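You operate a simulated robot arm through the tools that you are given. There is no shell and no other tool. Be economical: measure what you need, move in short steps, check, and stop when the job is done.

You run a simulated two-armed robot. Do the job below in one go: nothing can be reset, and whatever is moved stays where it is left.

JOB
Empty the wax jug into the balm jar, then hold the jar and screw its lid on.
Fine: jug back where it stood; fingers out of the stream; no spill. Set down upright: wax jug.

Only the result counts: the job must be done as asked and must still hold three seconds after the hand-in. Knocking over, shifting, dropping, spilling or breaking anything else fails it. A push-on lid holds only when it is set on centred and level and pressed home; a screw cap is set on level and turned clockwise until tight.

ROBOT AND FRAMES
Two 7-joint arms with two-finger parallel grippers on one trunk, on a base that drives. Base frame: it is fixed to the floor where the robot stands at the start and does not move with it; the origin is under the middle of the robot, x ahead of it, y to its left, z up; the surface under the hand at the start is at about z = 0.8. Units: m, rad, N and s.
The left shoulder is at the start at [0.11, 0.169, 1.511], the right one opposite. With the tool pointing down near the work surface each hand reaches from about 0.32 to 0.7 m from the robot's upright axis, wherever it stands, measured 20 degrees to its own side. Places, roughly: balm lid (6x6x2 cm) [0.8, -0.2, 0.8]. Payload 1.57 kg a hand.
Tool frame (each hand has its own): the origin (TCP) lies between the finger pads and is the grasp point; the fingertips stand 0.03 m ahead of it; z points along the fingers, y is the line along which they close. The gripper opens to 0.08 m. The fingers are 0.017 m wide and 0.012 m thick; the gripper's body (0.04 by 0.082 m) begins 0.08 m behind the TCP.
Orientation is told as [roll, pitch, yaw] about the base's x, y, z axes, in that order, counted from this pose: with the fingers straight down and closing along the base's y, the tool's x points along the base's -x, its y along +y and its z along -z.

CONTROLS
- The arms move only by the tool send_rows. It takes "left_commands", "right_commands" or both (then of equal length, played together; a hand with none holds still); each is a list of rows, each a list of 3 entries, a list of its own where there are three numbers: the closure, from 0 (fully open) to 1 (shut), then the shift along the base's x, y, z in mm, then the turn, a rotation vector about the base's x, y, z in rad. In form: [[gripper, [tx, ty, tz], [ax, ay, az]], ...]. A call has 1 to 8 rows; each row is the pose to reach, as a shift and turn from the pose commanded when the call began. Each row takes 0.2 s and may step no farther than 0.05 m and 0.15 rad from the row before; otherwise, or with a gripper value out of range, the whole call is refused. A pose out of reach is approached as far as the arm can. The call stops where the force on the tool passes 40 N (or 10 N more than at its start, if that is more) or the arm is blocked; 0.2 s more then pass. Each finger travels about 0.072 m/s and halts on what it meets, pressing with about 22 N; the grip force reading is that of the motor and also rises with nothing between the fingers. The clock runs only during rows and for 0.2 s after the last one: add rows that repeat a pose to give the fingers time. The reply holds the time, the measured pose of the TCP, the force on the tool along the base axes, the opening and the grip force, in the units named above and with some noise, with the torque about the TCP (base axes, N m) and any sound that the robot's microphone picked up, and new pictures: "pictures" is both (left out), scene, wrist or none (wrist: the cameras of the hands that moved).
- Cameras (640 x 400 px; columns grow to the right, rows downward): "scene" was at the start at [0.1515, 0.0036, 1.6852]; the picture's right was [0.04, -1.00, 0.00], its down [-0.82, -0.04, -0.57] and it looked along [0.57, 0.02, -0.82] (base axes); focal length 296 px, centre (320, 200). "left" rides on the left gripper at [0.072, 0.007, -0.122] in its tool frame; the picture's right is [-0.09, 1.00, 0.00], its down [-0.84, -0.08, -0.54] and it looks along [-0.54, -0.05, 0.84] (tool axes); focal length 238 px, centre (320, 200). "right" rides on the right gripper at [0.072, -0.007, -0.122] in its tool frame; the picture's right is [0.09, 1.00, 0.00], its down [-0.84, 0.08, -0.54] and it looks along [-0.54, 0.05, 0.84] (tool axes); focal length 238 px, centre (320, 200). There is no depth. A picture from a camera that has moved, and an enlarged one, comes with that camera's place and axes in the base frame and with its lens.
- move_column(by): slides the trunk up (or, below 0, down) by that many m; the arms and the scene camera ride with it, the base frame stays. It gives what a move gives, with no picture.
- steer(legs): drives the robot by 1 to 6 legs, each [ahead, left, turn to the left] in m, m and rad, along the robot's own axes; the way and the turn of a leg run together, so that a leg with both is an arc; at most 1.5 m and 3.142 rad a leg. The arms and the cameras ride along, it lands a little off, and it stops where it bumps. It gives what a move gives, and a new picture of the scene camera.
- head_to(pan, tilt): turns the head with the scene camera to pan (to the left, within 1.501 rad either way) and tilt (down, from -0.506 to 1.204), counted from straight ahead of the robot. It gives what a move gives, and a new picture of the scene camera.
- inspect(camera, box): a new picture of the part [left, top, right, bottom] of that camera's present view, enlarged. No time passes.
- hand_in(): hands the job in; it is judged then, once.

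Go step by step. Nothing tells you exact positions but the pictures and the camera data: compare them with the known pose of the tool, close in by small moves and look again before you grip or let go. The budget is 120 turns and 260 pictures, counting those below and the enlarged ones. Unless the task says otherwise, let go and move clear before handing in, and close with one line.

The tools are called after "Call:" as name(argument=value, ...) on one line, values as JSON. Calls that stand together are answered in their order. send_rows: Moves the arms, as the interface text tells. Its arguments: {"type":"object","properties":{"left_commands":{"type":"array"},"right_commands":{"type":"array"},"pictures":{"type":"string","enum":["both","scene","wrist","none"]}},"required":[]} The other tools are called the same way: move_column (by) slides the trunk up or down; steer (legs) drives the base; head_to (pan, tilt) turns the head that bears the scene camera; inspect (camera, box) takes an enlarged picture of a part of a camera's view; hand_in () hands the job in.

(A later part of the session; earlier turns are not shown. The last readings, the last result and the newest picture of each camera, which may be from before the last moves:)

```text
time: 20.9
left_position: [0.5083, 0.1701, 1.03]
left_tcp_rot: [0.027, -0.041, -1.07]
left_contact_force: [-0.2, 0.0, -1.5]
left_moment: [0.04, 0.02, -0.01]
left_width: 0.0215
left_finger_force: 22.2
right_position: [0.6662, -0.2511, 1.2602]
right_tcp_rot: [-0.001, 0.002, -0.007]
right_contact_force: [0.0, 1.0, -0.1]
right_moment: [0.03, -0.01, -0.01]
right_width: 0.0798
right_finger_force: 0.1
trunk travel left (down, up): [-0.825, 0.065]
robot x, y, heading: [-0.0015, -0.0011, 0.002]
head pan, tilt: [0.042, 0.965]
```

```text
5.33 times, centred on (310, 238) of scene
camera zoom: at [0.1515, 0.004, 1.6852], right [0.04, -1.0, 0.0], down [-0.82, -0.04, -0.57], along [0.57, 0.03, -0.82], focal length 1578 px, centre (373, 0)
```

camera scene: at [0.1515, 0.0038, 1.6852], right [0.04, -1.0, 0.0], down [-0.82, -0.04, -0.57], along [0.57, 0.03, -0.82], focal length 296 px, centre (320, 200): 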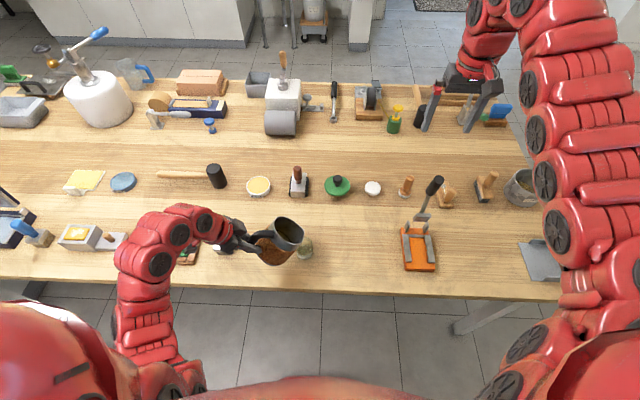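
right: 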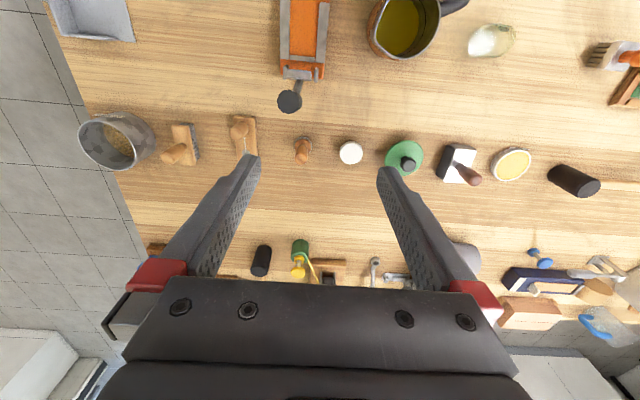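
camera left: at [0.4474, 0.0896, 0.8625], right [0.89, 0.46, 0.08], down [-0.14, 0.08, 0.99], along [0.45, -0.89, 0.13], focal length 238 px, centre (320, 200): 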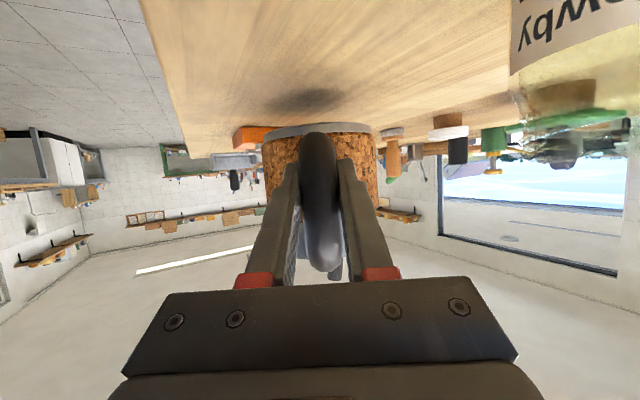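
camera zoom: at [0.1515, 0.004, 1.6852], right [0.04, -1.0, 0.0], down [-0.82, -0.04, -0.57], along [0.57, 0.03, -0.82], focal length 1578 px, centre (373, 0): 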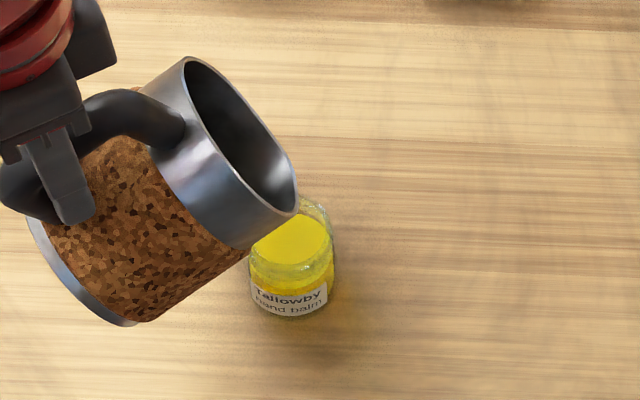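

Wax is flowing into the jar with nothing outside it. I'll hold briefly and check the level.

Call:
send_rows(left_commands=[[1, [0, 0, 0], [0, 0, 0]], [1, [0, 0, 0], [0, 0, 0]]], pictures="none")

Call:
inspect(camera="scene", box=[280, 225, 328, 265])

```text
time: 21.5
left_position: [0.5096, 0.1694, 1.0311]
left_tcp_rot: [0.028, -0.04, -1.073]
left_contact_force: [-0.7, 0.3, -1.9]
left_moment: [0.05, 0.03, 0.0]
left_width: 0.0216
left_finger_force: 22.1
right_position: [0.6668, -0.2513, 1.261]
right_tcp_rot: [0.002, 0.002, -0.005]
right_contact_force: [0.3, 0.0, 0.5]
right_moment: [0.04, -0.01, 0.0]
right_width: 0.0801
right_finger_force: 0.1
trunk travel left (down, up): [-0.825, 0.065]
robot x, y, heading: [0.0011, 0.0001, 0.002]
head pan, tilt: [0.042, 0.965]
```

```text
10.00 times, centred on (304, 245) of scene
camera zoom: at [0.1515, 0.0038, 1.6852], right [0.04, -1.0, 0.0], down [-0.82, -0.04, -0.57], along [0.57, 0.03, -0.82], focal length 2960 px, centre (480, -250)
```

zoom: 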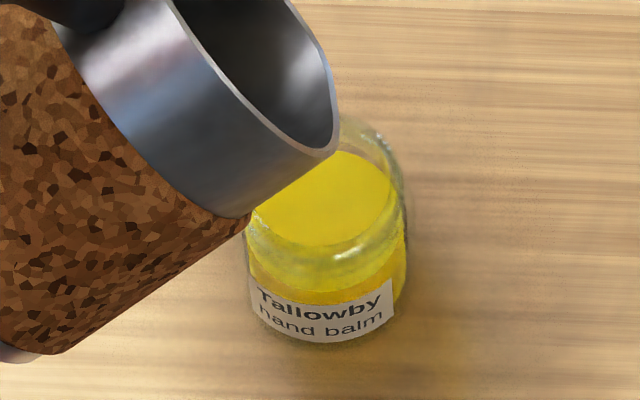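

The jar is partly filled and the flow has paused. I'll tilt a little more.

Call:
send_rows(left_commands=[[1, [2.6, -4.9, 5.6], [0.0442, 0.0235, 0]], [1, [2.6, -4.9, 5.6], [0.0442, 0.0235, 0]], [1, [5.3, -9.9, 10.9], [0.0883, 0.047, 0]], [1, [5.3, -9.9, 10.9], [0.0883, 0.047, 0]]], pictures="none")

Call:
inspect(camera="scene", box=[280, 225, 328, 265])

```text
time: 22.5
left_position: [0.5093, 0.1691, 1.0305]
left_tcp_rot: [0.028, -0.039, -1.07]
left_contact_force: [0.0, -0.2, -2.1]
left_moment: [0.03, 0.05, -0.04]
left_width: 0.0214
left_finger_force: 21.6
left hand out of reach, approached as far as the arm can: row 1, 2, 3, 4
right_position: [0.6669, -0.2514, 1.26]
right_tcp_rot: [0.002, 0.002, -0.006]
right_contact_force: [0.8, -1.1, 0.3]
right_moment: [-0.03, -0.01, 0.02]
right_width: 0.0801
right_finger_force: 0.1
trunk travel left (down, up): [-0.825, 0.065]
robot x, y, heading: [0.0014, -0.0016, 0.007]
head pan, tilt: [0.042, 0.965]
```

```text
10.00 times, centred on (304, 245) of scene
camera zoom: at [0.1515, 0.0037, 1.6852], right [0.04, -1.0, 0.0], down [-0.82, -0.04, -0.57], along [0.57, 0.03, -0.82], focal length 2960 px, centre (480, -250)
```

zoom: 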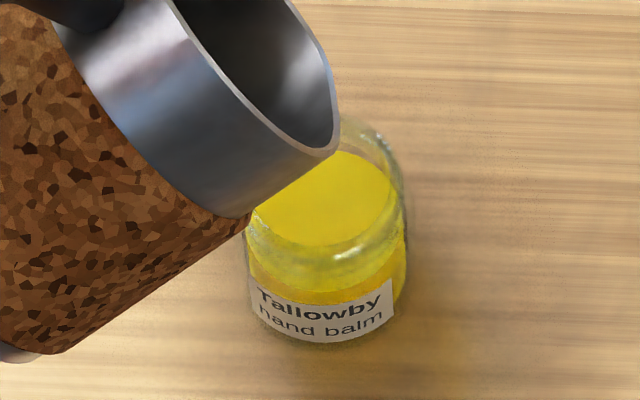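

The arm is too folded to tilt further: the wrist is too near the shoulder. I'll tilt back up a bit, raise the jug, and drive the base back for more room.

Call:
send_rows(left_commands=[[1, [-4.7, 8.8, -12], [-0.0883, -0.047, 0]], [1, [-8.9, 16.7, -25], [-0.1766, -0.094, 0]], [1, [-12.4, 23.2, -38.6], [-0.2649, -0.141, 0]], [1, [-15.2, 28.6, -53.1], [-0.3532, -0.188, 0]], [1, [-15.2, 28.6, -20], [-0.3532, -0.188, 0]], [1, [-15.2, 28.6, 10], [-0.3532, -0.188, 0]], [1, [-15.2, 28.6, 10], [-0.3532, -0.188, 0]]], pictures="none")

Call:
inspect(camera="scene", box=[250, 200, 370, 275])

```text
time: 24.1
left_position: [0.4928, 0.1972, 1.0406]
left_tcp_rot: [0.023, -0.442, -1.071]
left_contact_force: [0.3, 0.5, -2.6]
left_moment: [0.08, 0.08, 0.01]
left_width: 0.0215
left_finger_force: 22.1
right_position: [0.6666, -0.2504, 1.2607]
right_tcp_rot: [0.0, 0.002, -0.005]
right_contact_force: [-0.7, -0.8, 0.5]
right_moment: [-0.01, 0.02, -0.02]
right_width: 0.08
right_finger_force: 0.0
trunk travel left (down, up): [-0.825, 0.065]
robot x, y, heading: [0.0015, -0.0014, -0.002]
head pan, tilt: [0.042, 0.965]
```

```text
5.33 times, centred on (310, 238) of scene
camera zoom: at [0.1512, 0.0042, 1.6852], right [0.04, -1.0, 0.0], down [-0.82, -0.04, -0.57], along [0.57, 0.03, -0.82], focal length 1578 px, centre (373, 0)
```

zoom: 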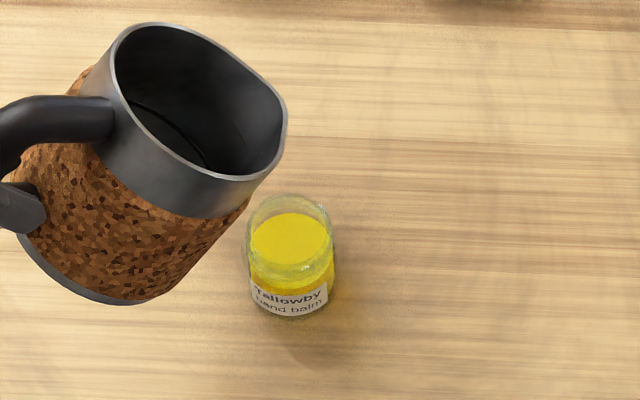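

The jug looks empty inside. I'll level it above the jar side and check.

Call:
send_rows(left_commands=[[1, [-5, 10, 0], [-0.1236, -0.0658, 0]], [1, [-10, 20, 0], [-0.2472, -0.1316, 0]], [1, [-15, 30, 0], [-0.3709, -0.1974, 0]], [1, [-15, 40, 0], [-0.4945, -0.2632, 0]], [1, [-15, 40, 0], [-0.6181, -0.329, 0]], [1, [-15, 40, 0], [-0.6181, -0.329, 0]]], pictures="none")

Call:
inspect(camera="scene", box=[230, 180, 350, 255])

```text
time: 25.5
left_position: [0.4798, 0.2401, 1.0424]
left_tcp_rot: [0.007, -1.143, -1.059]
left_contact_force: [0.8, -0.3, -2.0]
left_moment: [0.13, 0.06, -0.02]
left_width: 0.0215
left_finger_force: 21.8
right_position: [0.6656, -0.252, 1.262]
right_tcp_rot: [0.002, 0.002, -0.005]
right_contact_force: [-0.4, -0.1, -1.0]
right_moment: [-0.03, -0.02, -0.01]
right_width: 0.0799
right_finger_force: 0.0
trunk travel left (down, up): [-0.825, 0.065]
robot x, y, heading: [-0.0012, -0.004, 0.0]
head pan, tilt: [0.042, 0.965]
```

```text
5.33 times, centred on (290, 218) of scene
camera zoom: at [0.1515, 0.0035, 1.6852], right [0.04, -1.0, 0.0], down [-0.82, -0.04, -0.57], along [0.57, 0.03, -0.82], focal length 1578 px, centre (480, 107)
```

zoom: 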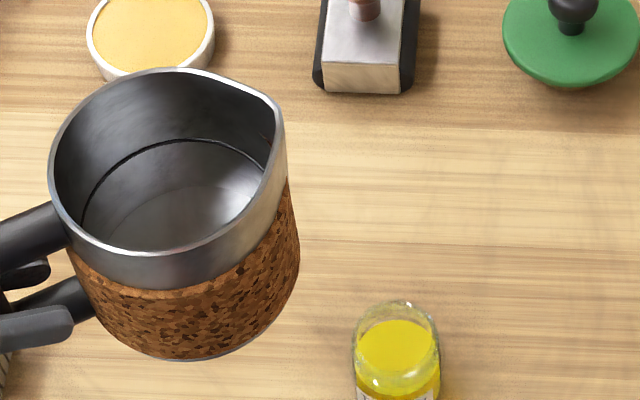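

The jug is empty and the jar holds all the wax cleanly. I'll carry the jug back over its original spot.

Call:
send_rows(left_commands=[[1, [4, -35, 0], [0, 0, 0]], [1, [9, -80, 0], [0, 0, 0]], [1, [14, -125, 0], [0, 0, 0]], [1, [20, -170, 0], [0, 0, 0]], [1, [26, -215, 0], [0, 0, 0]], [1, [31, -255, -20], [0, 0, 0]], [1, [32, -275, -50], [0, 0, 0]], [1, [32, -275, -90], [0, 0, 0]]], pictures="none")

Call:
send_rows(left_commands=[[1, [0, 0, -30], [0, 0, 0]], [1, [0, 0, -60], [0, 0, 0]], [1, [0, 0, -80], [0, 0, 0]], [1, [0, 0, -92], [0, 0, 0]], [1, [0, 0, -92], [0, 0, 0]]], pictures="none")

Call:
inspect(camera="scene", box=[290, 210, 410, 285])

```text
time: 27.3
left_position: [0.5116, -0.0359, 0.9507]
left_tcp_rot: [0.005, -1.141, -1.057]
left_contact_force: [0.3, -0.7, -2.7]
left_moment: [0.11, 0.07, -0.02]
left_width: 0.0216
left_finger_force: 21.5
right_position: [0.6671, -0.2535, 1.2606]
right_tcp_rot: [0.0, 0.003, -0.004]
right_contact_force: [0.0, 0.5, 0.1]
right_moment: [0.04, 0.04, 0.0]
right_width: 0.08
right_finger_force: 0.2
trunk travel left (down, up): [-0.825, 0.065]
robot x, y, heading: [-0.0009, -0.0027, 0.002]
head pan, tilt: [0.042, 0.965]
```

```text
time: 28.5
left_position: [0.51, -0.0361, 0.8579]
left_tcp_rot: [0.006, -1.141, -1.055]
left_contact_force: [0.9, -0.8, -1.6]
left_moment: [0.13, 0.07, 0.0]
left_width: 0.0218
left_finger_force: 21.9
right_position: [0.6665, -0.2523, 1.2611]
right_tcp_rot: [0.001, 0.0, -0.005]
right_contact_force: [-0.1, 0.1, 0.1]
right_moment: [0.02, -0.01, 0.02]
right_width: 0.0799
right_finger_force: 0.0
trunk travel left (down, up): [-0.825, 0.065]
robot x, y, heading: [0.0024, 0.0003, 0.007]
head pan, tilt: [0.042, 0.965]
```

```text
5.33 times, centred on (350, 248) of scene
camera zoom: at [0.1514, 0.0036, 1.6852], right [0.04, -1.0, 0.0], down [-0.82, -0.04, -0.57], along [0.57, 0.03, -0.82], focal length 1578 px, centre (160, -53)
```

zoom: 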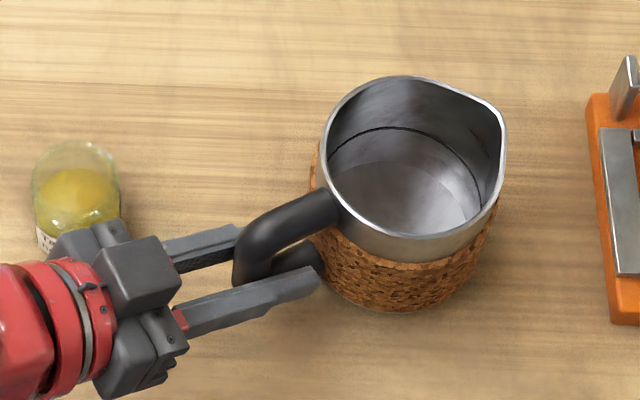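

The jug is about 1 cm above its spot. I'll lower it until it touches.

Call:
send_rows(left_commands=[[1, [1, 0, -4], [0, 0, 0]], [1, [1, 0, -8], [0, 0, 0]], [1, [1, 0, -11], [0, 0, 0]], [1, [1, 0, -12], [0, 0, 0]], [1, [1, 0, -12], [0, 0, 0]]], pictures="none")

Call:
inspect(camera="scene", box=[290, 210, 410, 285])

Call:
inspect(camera="left", box=[200, 50, 440, 250])

```text
time: 29.7
left_position: [0.5116, -0.0356, 0.8472]
left_tcp_rot: [0.005, -1.141, -1.057]
left_contact_force: [0.4, -1.0, -0.3]
left_moment: [-0.18, -0.06, 0.05]
left_width: 0.0217
left_finger_force: 22.2
right_position: [0.6663, -0.2516, 1.2599]
right_tcp_rot: [-0.001, 0.002, -0.005]
right_contact_force: [0.2, 0.1, -0.1]
right_moment: [0.04, -0.01, 0.0]
right_width: 0.0799
right_finger_force: 0.0
trunk travel left (down, up): [-0.825, 0.065]
robot x, y, heading: [0.0026, -0.0015, 0.0]
head pan, tilt: [0.042, 0.965]
```

```text
5.33 times, centred on (350, 248) of scene
camera zoom: at [0.1512, 0.0036, 1.6853], right [0.04, -1.0, 0.0], down [-0.82, -0.04, -0.57], along [0.57, 0.03, -0.82], focal length 1578 px, centre (160, -53)
```

zoom: 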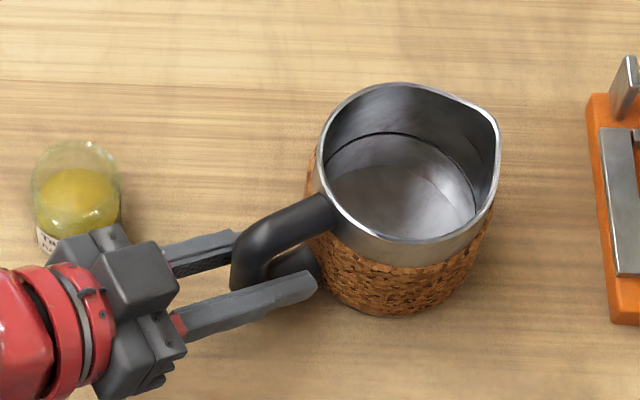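

```text
2.00 times, centred on (320, 150) of left
camera zoom: at [0.4484, 0.0901, 0.8328], right [0.88, 0.46, 0.09], down [-0.14, 0.09, 0.99], along [0.45, -0.88, 0.14], focal length 477 px, centre (320, 300)
```

zoom: 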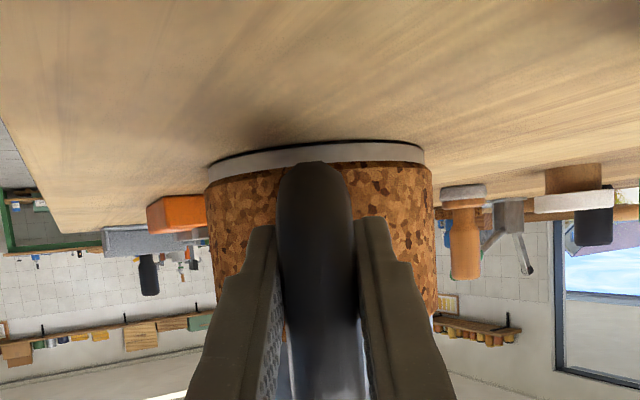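

It's almost seated, with slight contact. I'll lower 2 mm more and open.

Call:
send_rows(left_commands=[[1, [0, 0, -1], [0, 0, 0]], [1, [0, 0, -2], [0, 0, 0]], [0.8, [0, 0, -2], [0, 0, 0]], [0.7, [0, 0, -2], [0, 0, 0]], [0.5, [0, 0, -2], [0, 0, 0]], [0.4, [0, 0, -2], [0, 0, 0]], [0.35, [0, 0, -2], [0, 0, 0]]], pictures="none")

Call:
inspect(camera="scene", box=[290, 210, 410, 285])

```text
time: 31.3
left_position: [0.5111, -0.0357, 0.8462]
left_tcp_rot: [0.008, -1.142, -1.059]
left_contact_force: [0.7, 0.0, 0.2]
left_moment: [0.02, -0.01, -0.02]
left_width: 0.0519
left_finger_force: 0.0
right_position: [0.6664, -0.2514, 1.2605]
right_tcp_rot: [0.0, 0.002, -0.005]
right_contact_force: [-0.2, -0.2, -0.5]
right_moment: [0.0, 0.0, 0.01]
right_width: 0.0804
right_finger_force: 0.1
trunk travel left (down, up): [-0.825, 0.065]
robot x, y, heading: [0.0025, -0.0009, 0.001]
head pan, tilt: [0.042, 0.965]
```

```text
5.33 times, centred on (350, 248) of scene
camera zoom: at [0.1511, 0.0036, 1.6852], right [0.04, -1.0, 0.0], down [-0.82, -0.04, -0.57], along [0.57, 0.03, -0.82], focal length 1578 px, centre (160, -53)
```

zoom: 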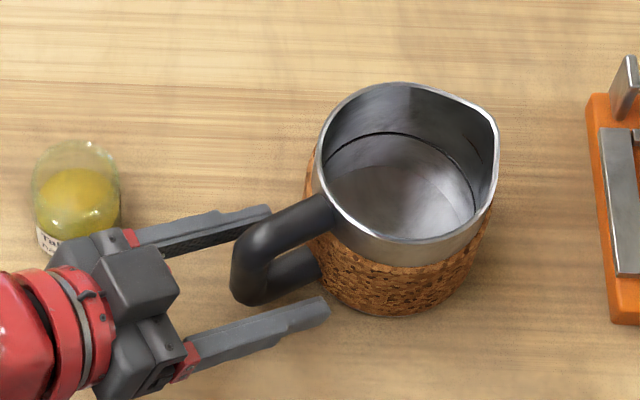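

The jug is released in its place, to within a couple of mm. I'll retreat the left hand along its axis and raise it clear.

Call:
send_rows(left_commands=[[0.35, [-12, 21, 11], [0, 0, 0]], [0.35, [-24, 42, 22], [0, 0, 0]], [0.35, [-36, 63, 34], [0, 0, 0]], [0.2, [-40, 80, 70], [0, 0, 0]], [0, [-40, 110, 110], [0, 0, 0]], [0, [-40, 150, 140], [0, 0, 0]], [0, [-40, 180, 170], [0, 0, 0]]], pictures="none")

Call:
inspect(camera="scene", box=[250, 190, 410, 290])

Call:
inspect(camera="scene", box=[350, 170, 400, 205])

```text
time: 32.9
left_position: [0.4703, 0.1437, 1.0152]
left_tcp_rot: [0.005, -1.141, -1.057]
left_contact_force: [-0.1, -0.2, -0.9]
left_moment: [-0.01, -0.01, -0.03]
left_width: 0.0798
left_finger_force: 0.0
right_position: [0.666, -0.2511, 1.2613]
right_tcp_rot: [-0.001, 0.001, -0.005]
right_contact_force: [-0.5, 0.1, -0.4]
right_moment: [-0.02, -0.01, -0.02]
right_width: 0.0799
right_finger_force: 0.0
trunk travel left (down, up): [-0.825, 0.065]
robot x, y, heading: [-0.0, 0.0029, -0.0]
head pan, tilt: [0.042, 0.965]
```

```text
4.00 times, centred on (330, 240) of scene
camera zoom: at [0.1514, 0.0042, 1.6852], right [0.04, -1.0, 0.0], down [-0.82, -0.04, -0.57], along [0.57, 0.02, -0.82], focal length 1184 px, centre (280, 40)
```

zoom: 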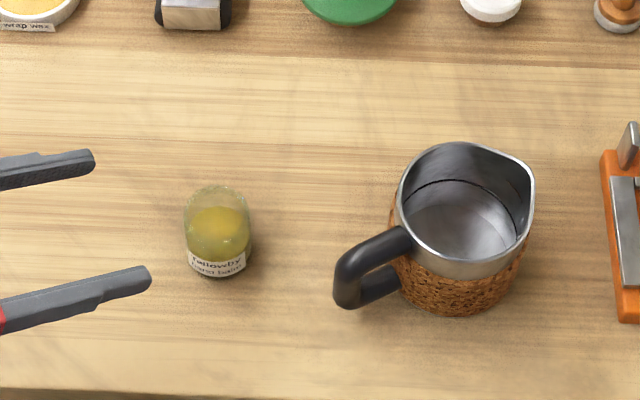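

```text
11.43 times, centred on (375, 188) of scene
camera zoom: at [0.1514, 0.0042, 1.6852], right [0.04, -1.0, 0.0], down [-0.82, -0.04, -0.57], along [0.57, 0.02, -0.82], focal length 3382 px, centre (-309, 343)
```

zoom: 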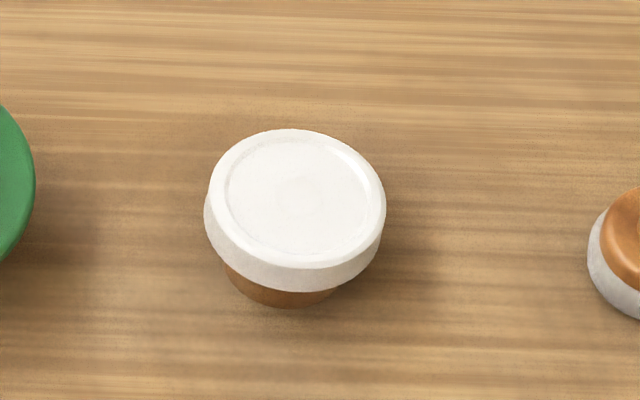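

The lid is a white screw cap resting on a small wooden puck at about (0.81, -0.162), with its top near z 0.83. It's beyond tool-down reach, so I'll drive forward about 17 cm with both hands high.

Call:
steer(legs=[[0.17, 0, 0]])

```text
time: 34.3
left_position: [0.6387, 0.1448, 1.0153]
left_tcp_rot: [0.008, -1.141, -1.057]
left_contact_force: [-0.8, 0.1, 0.8]
left_moment: [-0.02, -0.02, 0.07]
left_width: 0.08
left_finger_force: 0.0
right_position: [0.8346, -0.2509, 1.2615]
right_tcp_rot: [0.0, 0.002, -0.002]
right_contact_force: [-0.4, 0.2, -0.5]
right_moment: [-0.02, 0.01, 0.0]
right_width: 0.08
right_finger_force: 0.1
trunk travel left (down, up): [-0.825, 0.065]
robot x, y, heading: [0.1709, -0.0008, 0.001]
head pan, tilt: [0.042, 0.965]
camera scene: at [0.318, 0.0045, 1.6855], right [0.05, -1.0, 0.0], down [-0.82, -0.04, -0.57], along [0.57, 0.03, -0.82], focal length 296 px, centre (320, 200)
```

scene: 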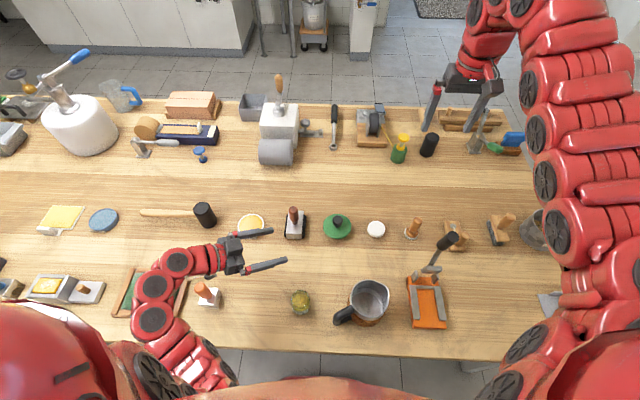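

The drive worked. Now I'll move the right hand above the lid for a closer look.

Call:
send_rows(right_commands=[[0, [-3, 11, -38], [0, 0, 0]], [0, [-6, 22, -76], [0, 0, 0]], [0, [-9, 33, -114], [0, 0, 0]], [0, [-12, 44, -152], [0, 0, 0]], [0, [-15, 55, -190], [0, 0, 0]], [0, [-18, 66, -228], [0, 0, 0]], [0, [-22, 78, -266], [0, 0, 0]], [0, [-25, 89, -300], [0, 0, 0]]])

```text
time: 36.1
left_position: [0.6399, 0.145, 1.0147]
left_tcp_rot: [0.004, -1.142, -1.053]
left_contact_force: [0.0, -0.6, 0.8]
left_moment: [0.0, 0.02, 0.0]
left_width: 0.0803
left_finger_force: 0.1
right_position: [0.8122, -0.1613, 0.9614]
right_tcp_rot: [-0.001, 0.002, -0.004]
right_contact_force: [0.1, 0.3, 0.4]
right_moment: [-0.01, 0.01, 0.02]
right_width: 0.0803
right_finger_force: 0.0
trunk travel left (down, up): [-0.825, 0.065]
robot x, y, heading: [0.1675, 0.002, 0.006]
head pan, tilt: [0.042, 0.965]
camera scene: at [0.3211, 0.0049, 1.6851], right [0.05, -1.0, 0.0], down [-0.82, -0.04, -0.57], along [0.57, 0.03, -0.82], focal length 296 px, centre (320, 200)
camera right: at [0.7403, -0.168, 1.0848], right [-0.09, 1.0, 0.0], down [0.84, 0.07, 0.54], along [0.54, 0.05, -0.84], focal length 238 px, centre (320, 200)
```

scene: 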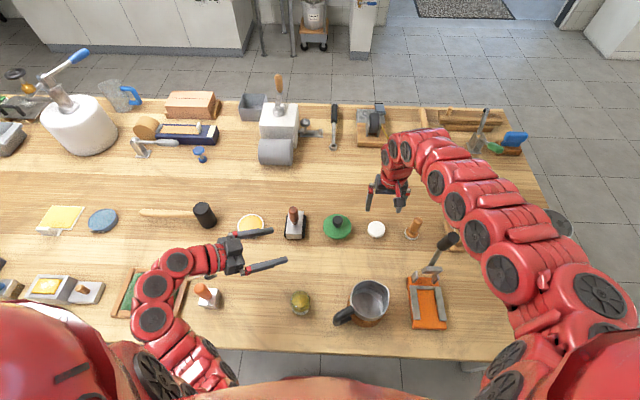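
right: 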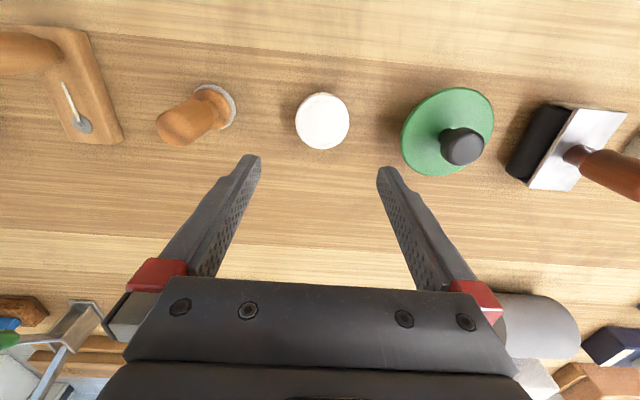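

The lid is at about (0.805, -0.160). I'll go lower and look again.

Call:
send_rows(right_commands=[[0, [-4, 1, -25], [0, 0, 0]], [0, [-7, 1, -55], [0, 0, 0]], [0, [-7, 1, -55], [0, 0, 0]]], pictures="wrist")

Call:
inspect(camera="scene", box=[336, 190, 416, 240])

```text
time: 36.9
left_position: [0.6391, 0.1442, 1.0145]
left_tcp_rot: [0.007, -1.141, -1.057]
left_contact_force: [-0.7, -0.7, 0.9]
left_moment: [-0.03, -0.01, 0.0]
left_width: 0.0801
left_finger_force: 0.0
right_position: [0.8035, -0.162, 0.9062]
right_tcp_rot: [0.003, 0.0, -0.002]
right_contact_force: [0.4, 0.2, 0.1]
right_moment: [0.01, 0.05, 0.01]
right_width: 0.0799
right_finger_force: 0.0
trunk travel left (down, up): [-0.825, 0.065]
robot x, y, heading: [0.1703, -0.0008, -0.002]
head pan, tilt: [0.042, 0.965]
camera right: at [0.7316, -0.1679, 1.0297], right [-0.09, 1.0, 0.0], down [0.84, 0.07, 0.54], along [0.54, 0.05, -0.84], focal length 238 px, centre (320, 200)
```

right: 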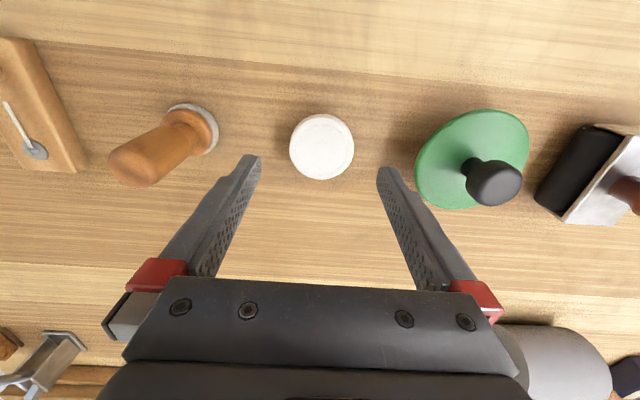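

```text
8.00 times, centred on (376, 215) of scene
camera zoom: at [0.3195, 0.0042, 1.6853], right [0.05, -1.0, 0.0], down [-0.82, -0.04, -0.57], along [0.57, 0.03, -0.82], focal length 2368 px, centre (-128, 80)
```

zoom: 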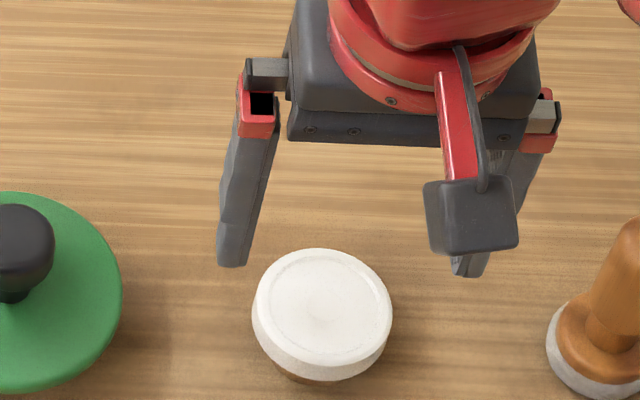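

The lid centre is at (0.804, -0.159) with its top near 0.832. I'll descend to straddle it.

Call:
send_rows(right_commands=[[0, [0, 3, -20], [0, 0, 0]], [0, [0, 3, -40], [0, 0, 0]], [0, [0, 3, -57], [0, 0, 0]], [0, [0, 3, -57], [0, 0, 0]]], pictures="wrist")

Call:
inspect(camera="scene", box=[336, 200, 416, 250])

```text
time: 37.9
left_position: [0.6401, 0.1463, 1.0148]
left_tcp_rot: [0.005, -1.141, -1.057]
left_contact_force: [-0.5, 0.5, -0.3]
left_moment: [-0.01, 0.02, -0.02]
left_width: 0.0802
left_finger_force: 0.0
right_position: [0.8036, -0.1573, 0.8485]
right_tcp_rot: [-0.001, 0.002, -0.002]
right_contact_force: [0.0, 0.0, 0.4]
right_moment: [0.02, 0.01, 0.0]
right_width: 0.0799
right_finger_force: 0.0
trunk travel left (down, up): [-0.825, 0.065]
robot x, y, heading: [0.1675, -0.0009, 0.004]
head pan, tilt: [0.042, 0.965]
camera right: at [0.7316, -0.1635, 0.9728], right [-0.09, 1.0, 0.0], down [0.84, 0.08, 0.54], along [0.54, 0.05, -0.84], focal length 238 px, centre (320, 200)
```

right: 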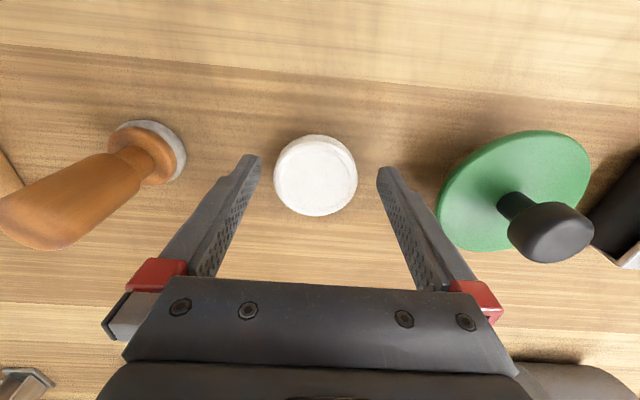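

```text
8.00 times, centred on (376, 225) of scene
camera zoom: at [0.3201, 0.0044, 1.6853], right [0.05, -1.0, 0.0], down [-0.82, -0.04, -0.57], along [0.57, 0.03, -0.82], focal length 2368 px, centre (-128, 0)
```

zoom: 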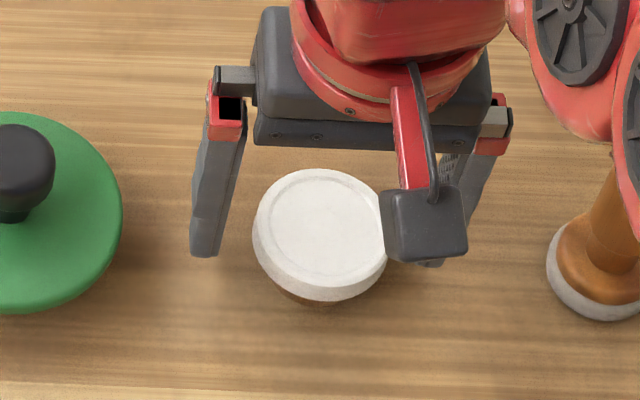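

It's well aligned. I'll nudge 2 mm, then close on the lid.

Call:
send_rows(right_commands=[[0, [-1, -2, 0], [0, 0, 0]], [0.15, [-1, -2, 0], [0, 0, 0]], [0.3, [-1, -2, 0], [0, 0, 0]], [1, [-1, -2, 0], [0, 0, 0]], [1, [-1, -2, 0], [0, 0, 0]], [1, [-1, -2, 0], [0, 0, 0]]], pictures="wrist")

```text
time: 39.3
left_position: [0.6395, 0.1445, 1.014]
left_tcp_rot: [0.004, -1.14, -1.054]
left_contact_force: [0.8, -0.1, -0.6]
left_moment: [-0.04, -0.03, 0.0]
left_width: 0.0802
left_finger_force: 0.1
right_position: [0.8026, -0.1596, 0.8488]
right_tcp_rot: [0.0, 0.002, -0.001]
right_contact_force: [0.4, -0.4, 0.1]
right_moment: [-0.03, -0.02, -0.01]
right_width: 0.054
right_finger_force: 22.0
trunk travel left (down, up): [-0.825, 0.065]
robot x, y, heading: [0.1669, -0.001, 0.003]
head pan, tilt: [0.042, 0.965]
camera right: at [0.7303, -0.1654, 0.9726], right [-0.09, 1.0, 0.0], down [0.84, 0.07, 0.54], along [0.54, 0.05, -0.84], focal length 238 px, centre (320, 200)
```

right: 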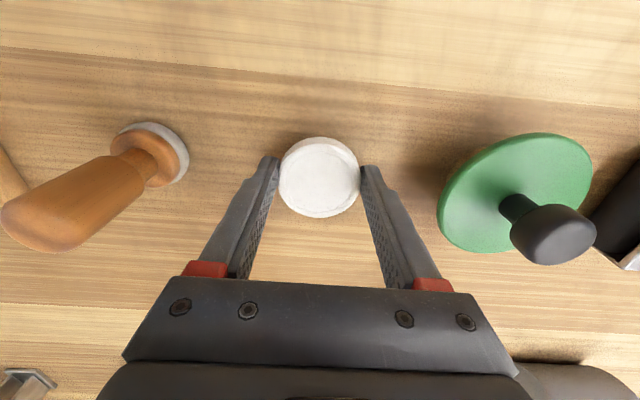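

The lid is gripped at 54 mm. I'll lift it straight up.

Call:
send_rows(right_commands=[[1, [0, 0, 10], [0, 0, 0]], [1, [0, 0, 30], [0, 0, 0]], [1, [0, 0, 70], [0, 0, 0]], [1, [0, 0, 110], [0, 0, 0]], [1, [0, 0, 150], [0, 0, 0]], [1, [0, 0, 190], [0, 0, 0]]], pictures="wrist")

Call:
inspect(camera="scene", box=[320, 160, 440, 240])

```text
time: 40.7
left_position: [0.6389, 0.144, 1.0155]
left_tcp_rot: [0.011, -1.14, -1.056]
left_contact_force: [-0.5, 0.4, -1.1]
left_moment: [0.05, 0.01, 0.02]
left_width: 0.0799
left_finger_force: 0.0
right_position: [0.8026, -0.1589, 1.0375]
right_tcp_rot: [0.003, 0.0, -0.002]
right_contact_force: [0.7, -0.1, -0.1]
right_moment: [0.02, -0.01, -0.03]
right_width: 0.0544
right_finger_force: 22.2
trunk travel left (down, up): [-0.825, 0.065]
robot x, y, heading: [0.1678, 0.0027, 0.005]
head pan, tilt: [0.042, 0.965]
camera right: at [0.7304, -0.1657, 1.1609], right [-0.09, 1.0, 0.0], down [0.84, 0.08, 0.54], along [0.54, 0.05, -0.84], focal length 238 px, centre (320, 200)
```

right: 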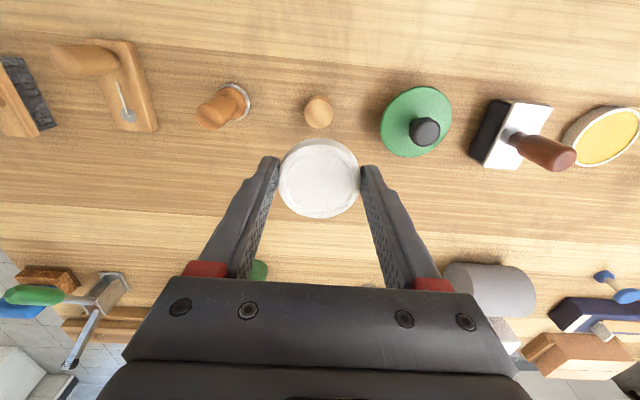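

```text
5.00 times, centred on (380, 200) of scene
camera zoom: at [0.3183, 0.0026, 1.6854], right [0.05, -1.0, 0.0], down [-0.82, -0.04, -0.57], along [0.57, 0.03, -0.82], focal length 1480 px, centre (20, 200)
```

zoom: 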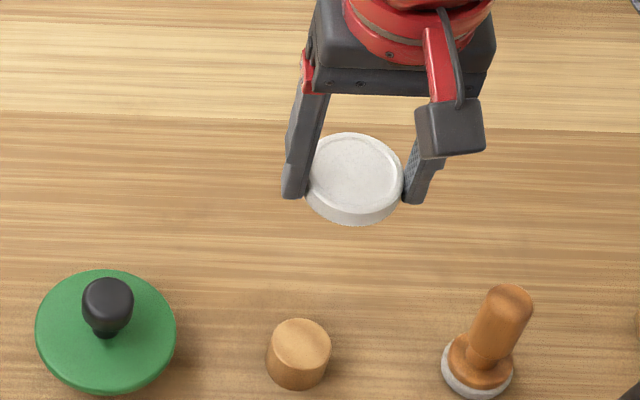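

The lid is held level. I'll drive back to the start, which suited the jar area.

Call:
steer(legs=[[-0.168, 0, 0]])

Call:
inspect(camera="left", box=[200, 0, 640, 275])

Call:
inspect(camera="scene", box=[285, 230, 325, 265])

```text
time: 42.2
left_position: [0.4716, 0.1429, 1.0132]
left_tcp_rot: [0.003, -1.139, -1.056]
left_contact_force: [0.3, 0.3, -0.1]
left_moment: [0.02, 0.0, 0.0]
left_width: 0.0801
left_finger_force: 0.0
right_position: [0.6349, -0.1618, 1.036]
right_tcp_rot: [0.001, 0.005, -0.005]
right_contact_force: [-0.2, -0.1, -0.1]
right_moment: [-0.02, 0.0, 0.01]
right_width: 0.0546
right_finger_force: 22.5
trunk travel left (down, up): [-0.825, 0.065]
robot x, y, heading: [0.0007, -0.0028, 0.001]
head pan, tilt: [0.042, 0.965]
camera scene: at [0.1527, 0.0035, 1.685], right [0.04, -1.0, 0.0], down [-0.82, -0.04, -0.57], along [0.57, 0.02, -0.82], focal length 296 px, centre (320, 200)
```

scene: 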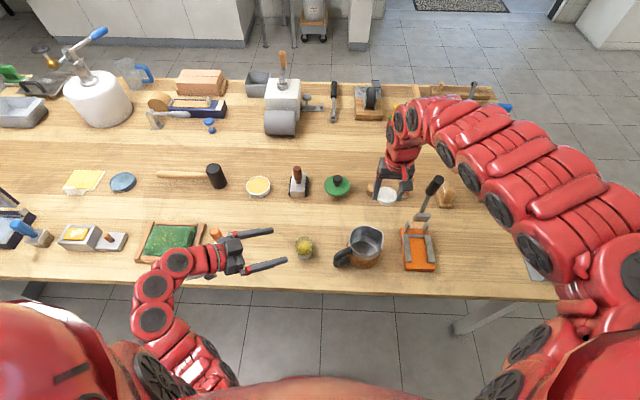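

```text
1.45 times, centred on (420, 138) of left
camera zoom: at [0.4078, 0.2688, 0.9989], right [0.88, 0.46, 0.09], down [-0.14, 0.09, 0.99], along [0.45, -0.88, 0.14], focal length 347 px, centre (174, 291)
```

zoom: 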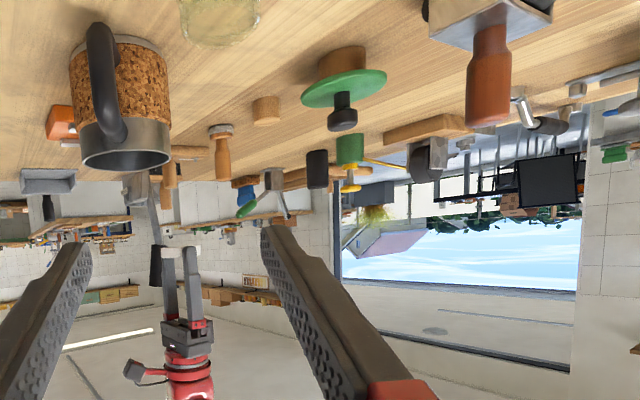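

```text
11.43 times, centred on (305, 248) of scene
camera zoom: at [0.1527, 0.0035, 1.685], right [0.04, -1.0, 0.0], down [-0.82, -0.04, -0.57], along [0.57, 0.02, -0.82], focal length 3382 px, centre (491, -343)
```

zoom: 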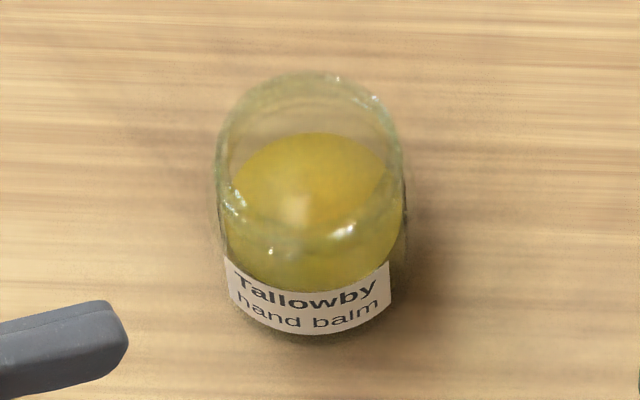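

The jar level is fine and the lid is ready. Next the left hand will take the jar's lower body from the left-front at about 30° tilt, starting from a pre-grasp.

Call:
send_rows(left_commands=[[0, [10, 0, -35], [0.02, 0.011, 0]], [0, [20, 0, -70], [0.04, 0.022, 0]], [0, [35, 0, -105], [0.06, 0.033, 0]], [0, [47, 2, -136], [0.078, 0.044, 0]], [0, [47, 2, -136], [0.078, 0.044, 0]]])

Call:
inspect(camera="scene", box=[250, 210, 350, 275])

```text
time: 43.4
left_position: [0.517, 0.1466, 0.8788]
left_tcp_rot: [0.008, -1.051, -1.06]
left_contact_force: [0.0, -0.1, 0.5]
left_moment: [-0.01, -0.02, -0.01]
left_width: 0.0801
left_finger_force: 0.1
right_position: [0.6331, -0.161, 1.0376]
right_tcp_rot: [0.001, 0.0, -0.007]
right_contact_force: [-0.9, -1.2, -0.2]
right_moment: [0.05, -0.03, -0.01]
right_width: 0.0542
right_finger_force: 22.2
trunk travel left (down, up): [-0.825, 0.065]
robot x, y, heading: [0.0013, -0.0032, 0.006]
head pan, tilt: [0.042, 0.965]
camera scene: at [0.1497, 0.0033, 1.6854], right [0.04, -1.0, 0.0], down [-0.82, -0.04, -0.57], along [0.57, 0.02, -0.82], focal length 296 px, centre (320, 200)
camera left: at [0.4529, 0.2718, 0.8762], right [0.89, 0.45, 0.08], down [-0.1, 0.01, 1.0], along [0.45, -0.89, 0.05], focal length 238 px, centre (320, 200)
```

scene: 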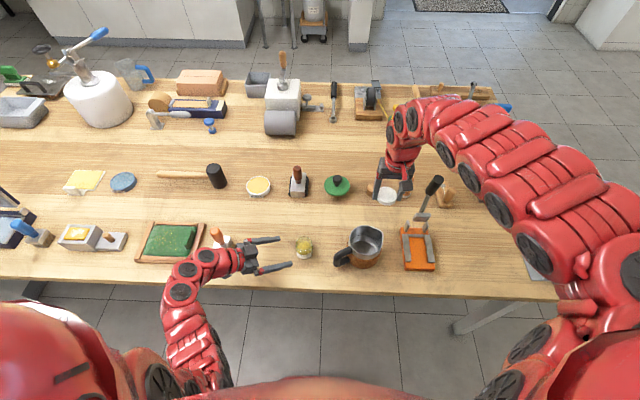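
left: 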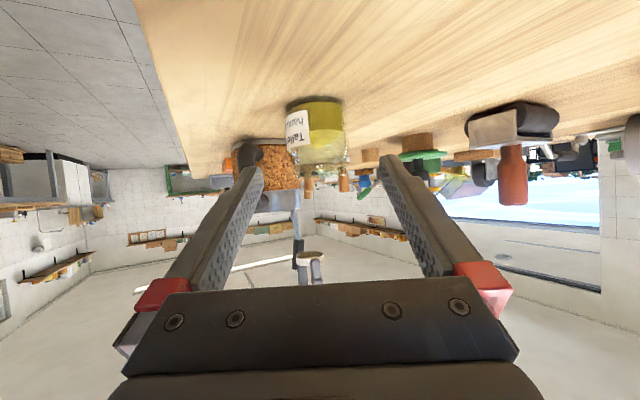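

```text
6.15 times, centred on (300, 242) of scene
camera zoom: at [0.1497, 0.0033, 1.6854], right [0.04, -1.0, 0.0], down [-0.82, -0.04, -0.57], along [0.57, 0.02, -0.82], focal length 1821 px, centre (443, -62)
```

zoom: 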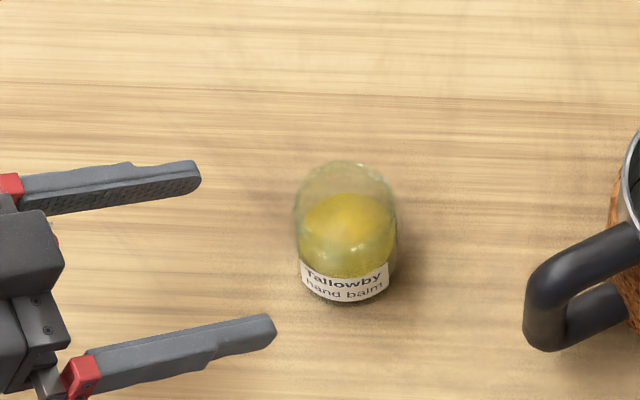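

Call:
inspect(camera="left", box=[240, 70, 400, 200])

```text
3.08 times, centred on (320, 135) of left
camera zoom: at [0.4529, 0.2718, 0.8762], right [0.89, 0.45, 0.08], down [-0.1, 0.01, 1.0], along [0.45, -0.89, 0.05], focal length 733 px, centre (320, 400)
```

zoom: 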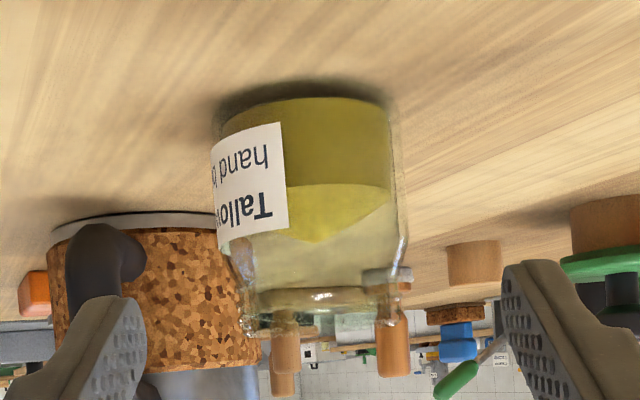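

In side view the jar body is about 57 mm wide up to z≈0.847, with the neck top at about 0.866. It sits 3 mm to the -x side of my line, so I'll correct that, advance and stop before closing.

Call:
send_rows(left_commands=[[0, [-2, -2, 0], [0, 0, 0]], [0, [11, -27, -17], [0, 0, 0]], [0, [25, -52, -35], [0, 0, 0]], [0, [39, -77, -52], [0, 0, 0]], [0, [39, -77, -52], [0, 0, 0]]])

Call:
inspect(camera="scene", box=[260, 210, 360, 275])

```text
time: 44.6
left_position: [0.5551, 0.0688, 0.8256]
left_tcp_rot: [0.005, -1.051, -1.059]
left_contact_force: [-0.4, 0.1, 0.5]
left_moment: [-0.01, 0.03, 0.02]
left_width: 0.0797
left_finger_force: 0.0
right_position: [0.6328, -0.1612, 1.038]
right_tcp_rot: [0.001, 0.003, -0.006]
right_contact_force: [-0.4, -0.7, -0.1]
right_moment: [-0.03, 0.01, 0.01]
right_width: 0.0545
right_finger_force: 21.7
trunk travel left (down, up): [-0.825, 0.065]
robot x, y, heading: [0.0025, -0.0009, -0.004]
head pan, tilt: [0.042, 0.965]
camera scene: at [0.1504, 0.0037, 1.6853], right [0.04, -1.0, 0.0], down [-0.82, -0.04, -0.57], along [0.57, 0.02, -0.82], focal length 296 px, centre (320, 200)
camera left: at [0.4916, 0.1952, 0.8225], right [0.89, 0.45, 0.08], down [-0.1, 0.01, 1.0], along [0.45, -0.89, 0.05], focal length 238 px, centre (320, 200)
```

scene: 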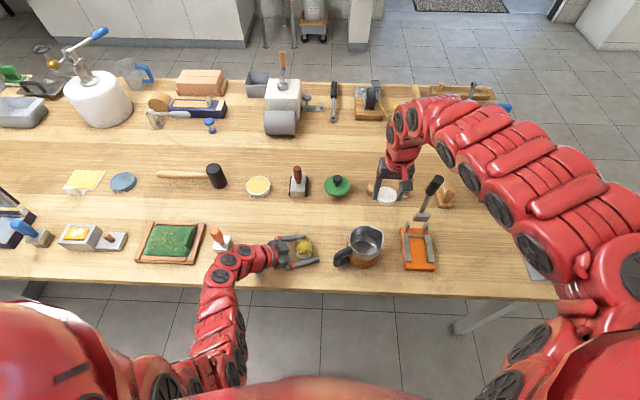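
left: 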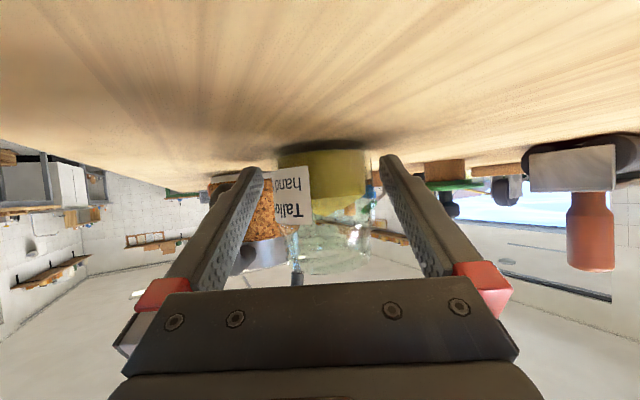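

```text
6.15 times, centred on (310, 242) of scene
camera zoom: at [0.1504, 0.0037, 1.6853], right [0.04, -1.0, 0.0], down [-0.82, -0.04, -0.57], along [0.57, 0.02, -0.82], focal length 1821 px, centre (382, -62)
```

zoom: 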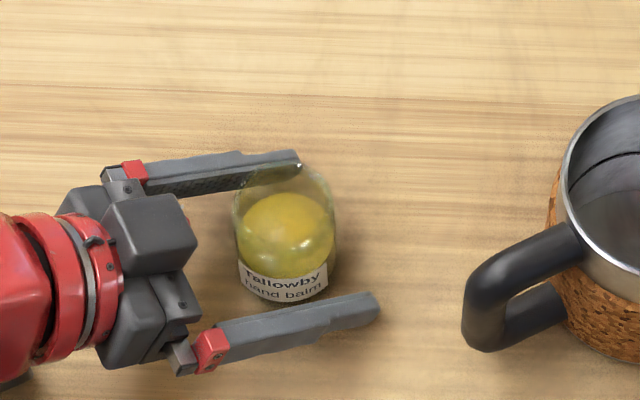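

The jar is centred laterally. I'll go 6 mm deeper and close softly on it.

Call:
send_rows(left_commands=[[0, [3, -5, 0], [0, 0, 0]], [0.15, [3, -5, 0], [0, 0, 0]], [0.25, [3, -5, 0], [0, 0, 0]], [0.4, [3, -5, 0], [0, 0, 0]], [0.6, [3, -5, 0], [0, 0, 0]], [1, [3, -5, 0], [0, 0, 0]], [1, [3, -5, 0], [0, 0, 0]]])

Call:
inspect(camera="scene", box=[280, 220, 340, 270])

Call:
inspect(camera="left", box=[220, 110, 420, 290])

```text
time: 46.2
left_position: [0.5599, 0.065, 0.8241]
left_tcp_rot: [0.005, -1.051, -1.058]
left_contact_force: [-0.8, 1.3, 2.0]
left_moment: [-0.02, 0.07, -0.04]
left_width: 0.0578
left_finger_force: 21.9
right_position: [0.6329, -0.1609, 1.0379]
right_tcp_rot: [0.0, 0.0, -0.006]
right_contact_force: [0.1, -0.3, -0.6]
right_moment: [-0.01, 0.02, 0.03]
right_width: 0.0543
right_finger_force: 22.1
trunk travel left (down, up): [-0.825, 0.065]
robot x, y, heading: [-0.0011, 0.0012, -0.002]
head pan, tilt: [0.042, 0.965]
camera scene: at [0.1506, 0.0036, 1.6853], right [0.04, -1.0, 0.0], down [-0.82, -0.04, -0.57], along [0.57, 0.02, -0.82], focal length 296 px, centre (320, 200)
camera left: at [0.4951, 0.1906, 0.8224], right [0.89, 0.45, 0.08], down [-0.1, 0.01, 1.0], along [0.45, -0.89, 0.05], focal length 238 px, centre (320, 200)
```

scene: 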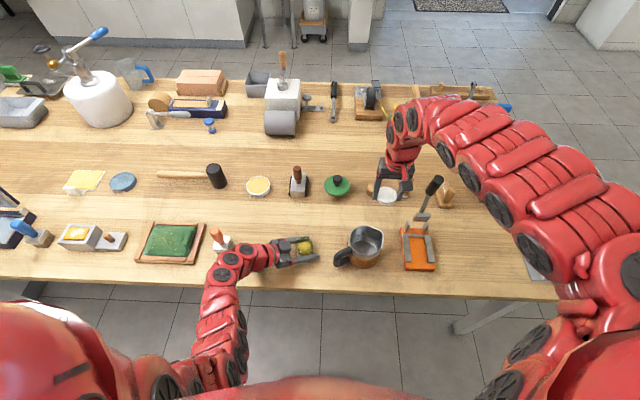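
left: 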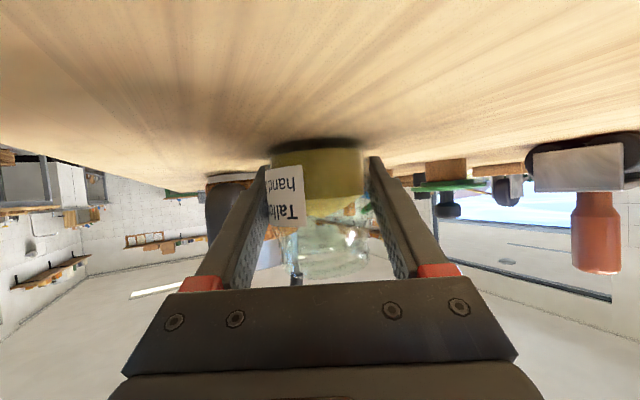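

```text
8.00 times, centred on (310, 245) of scene
camera zoom: at [0.1506, 0.0036, 1.6853], right [0.04, -1.0, 0.0], down [-0.82, -0.04, -0.57], along [0.57, 0.02, -0.82], focal length 2368 px, centre (400, -160)
```

zoom: 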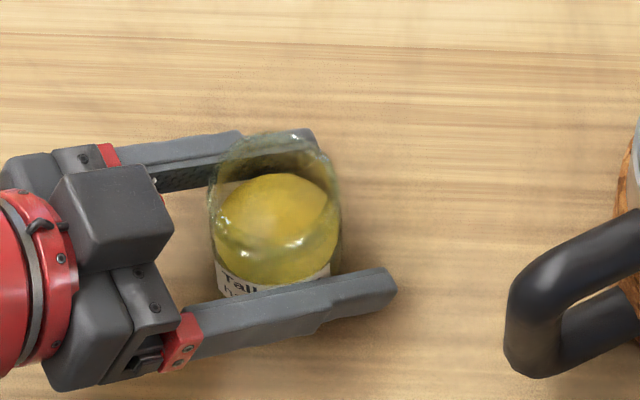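

```text
2.22 times, centred on (320, 200) of left
camera zoom: at [0.4951, 0.1906, 0.8224], right [0.89, 0.45, 0.08], down [-0.1, 0.01, 1.0], along [0.45, -0.89, 0.05], focal length 530 px, centre (320, 200)
```

zoom: 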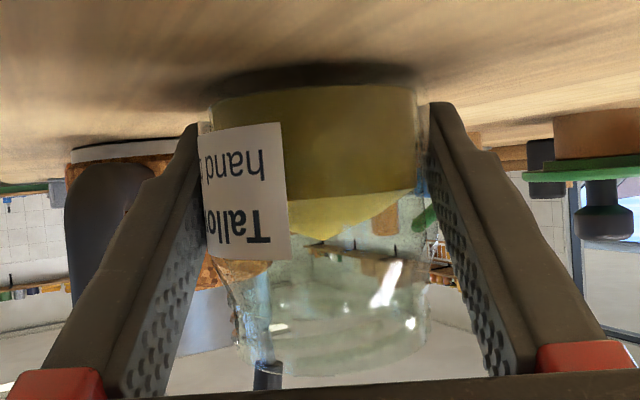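

The jar is held, and the grip reads 57.8 mm. I'll zoom in on its mouth to refine the axis.

Call:
inspect(camera="scene", box=[288, 230, 320, 250])

```text
16.00 times, centred on (304, 240) of scene
camera zoom: at [0.1506, 0.0036, 1.6853], right [0.04, -1.0, 0.0], down [-0.82, -0.04, -0.57], along [0.57, 0.02, -0.82], focal length 4735 px, centre (576, -440)
```

zoom: 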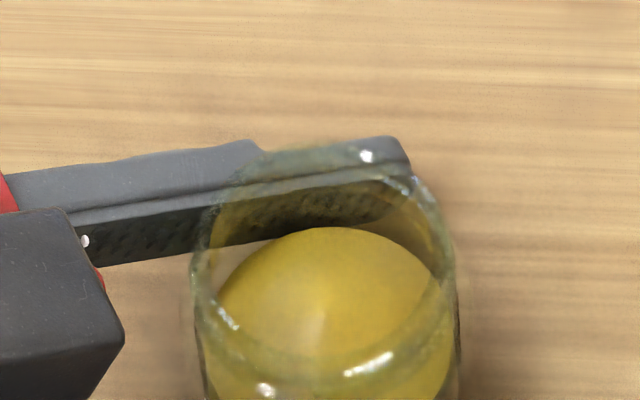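

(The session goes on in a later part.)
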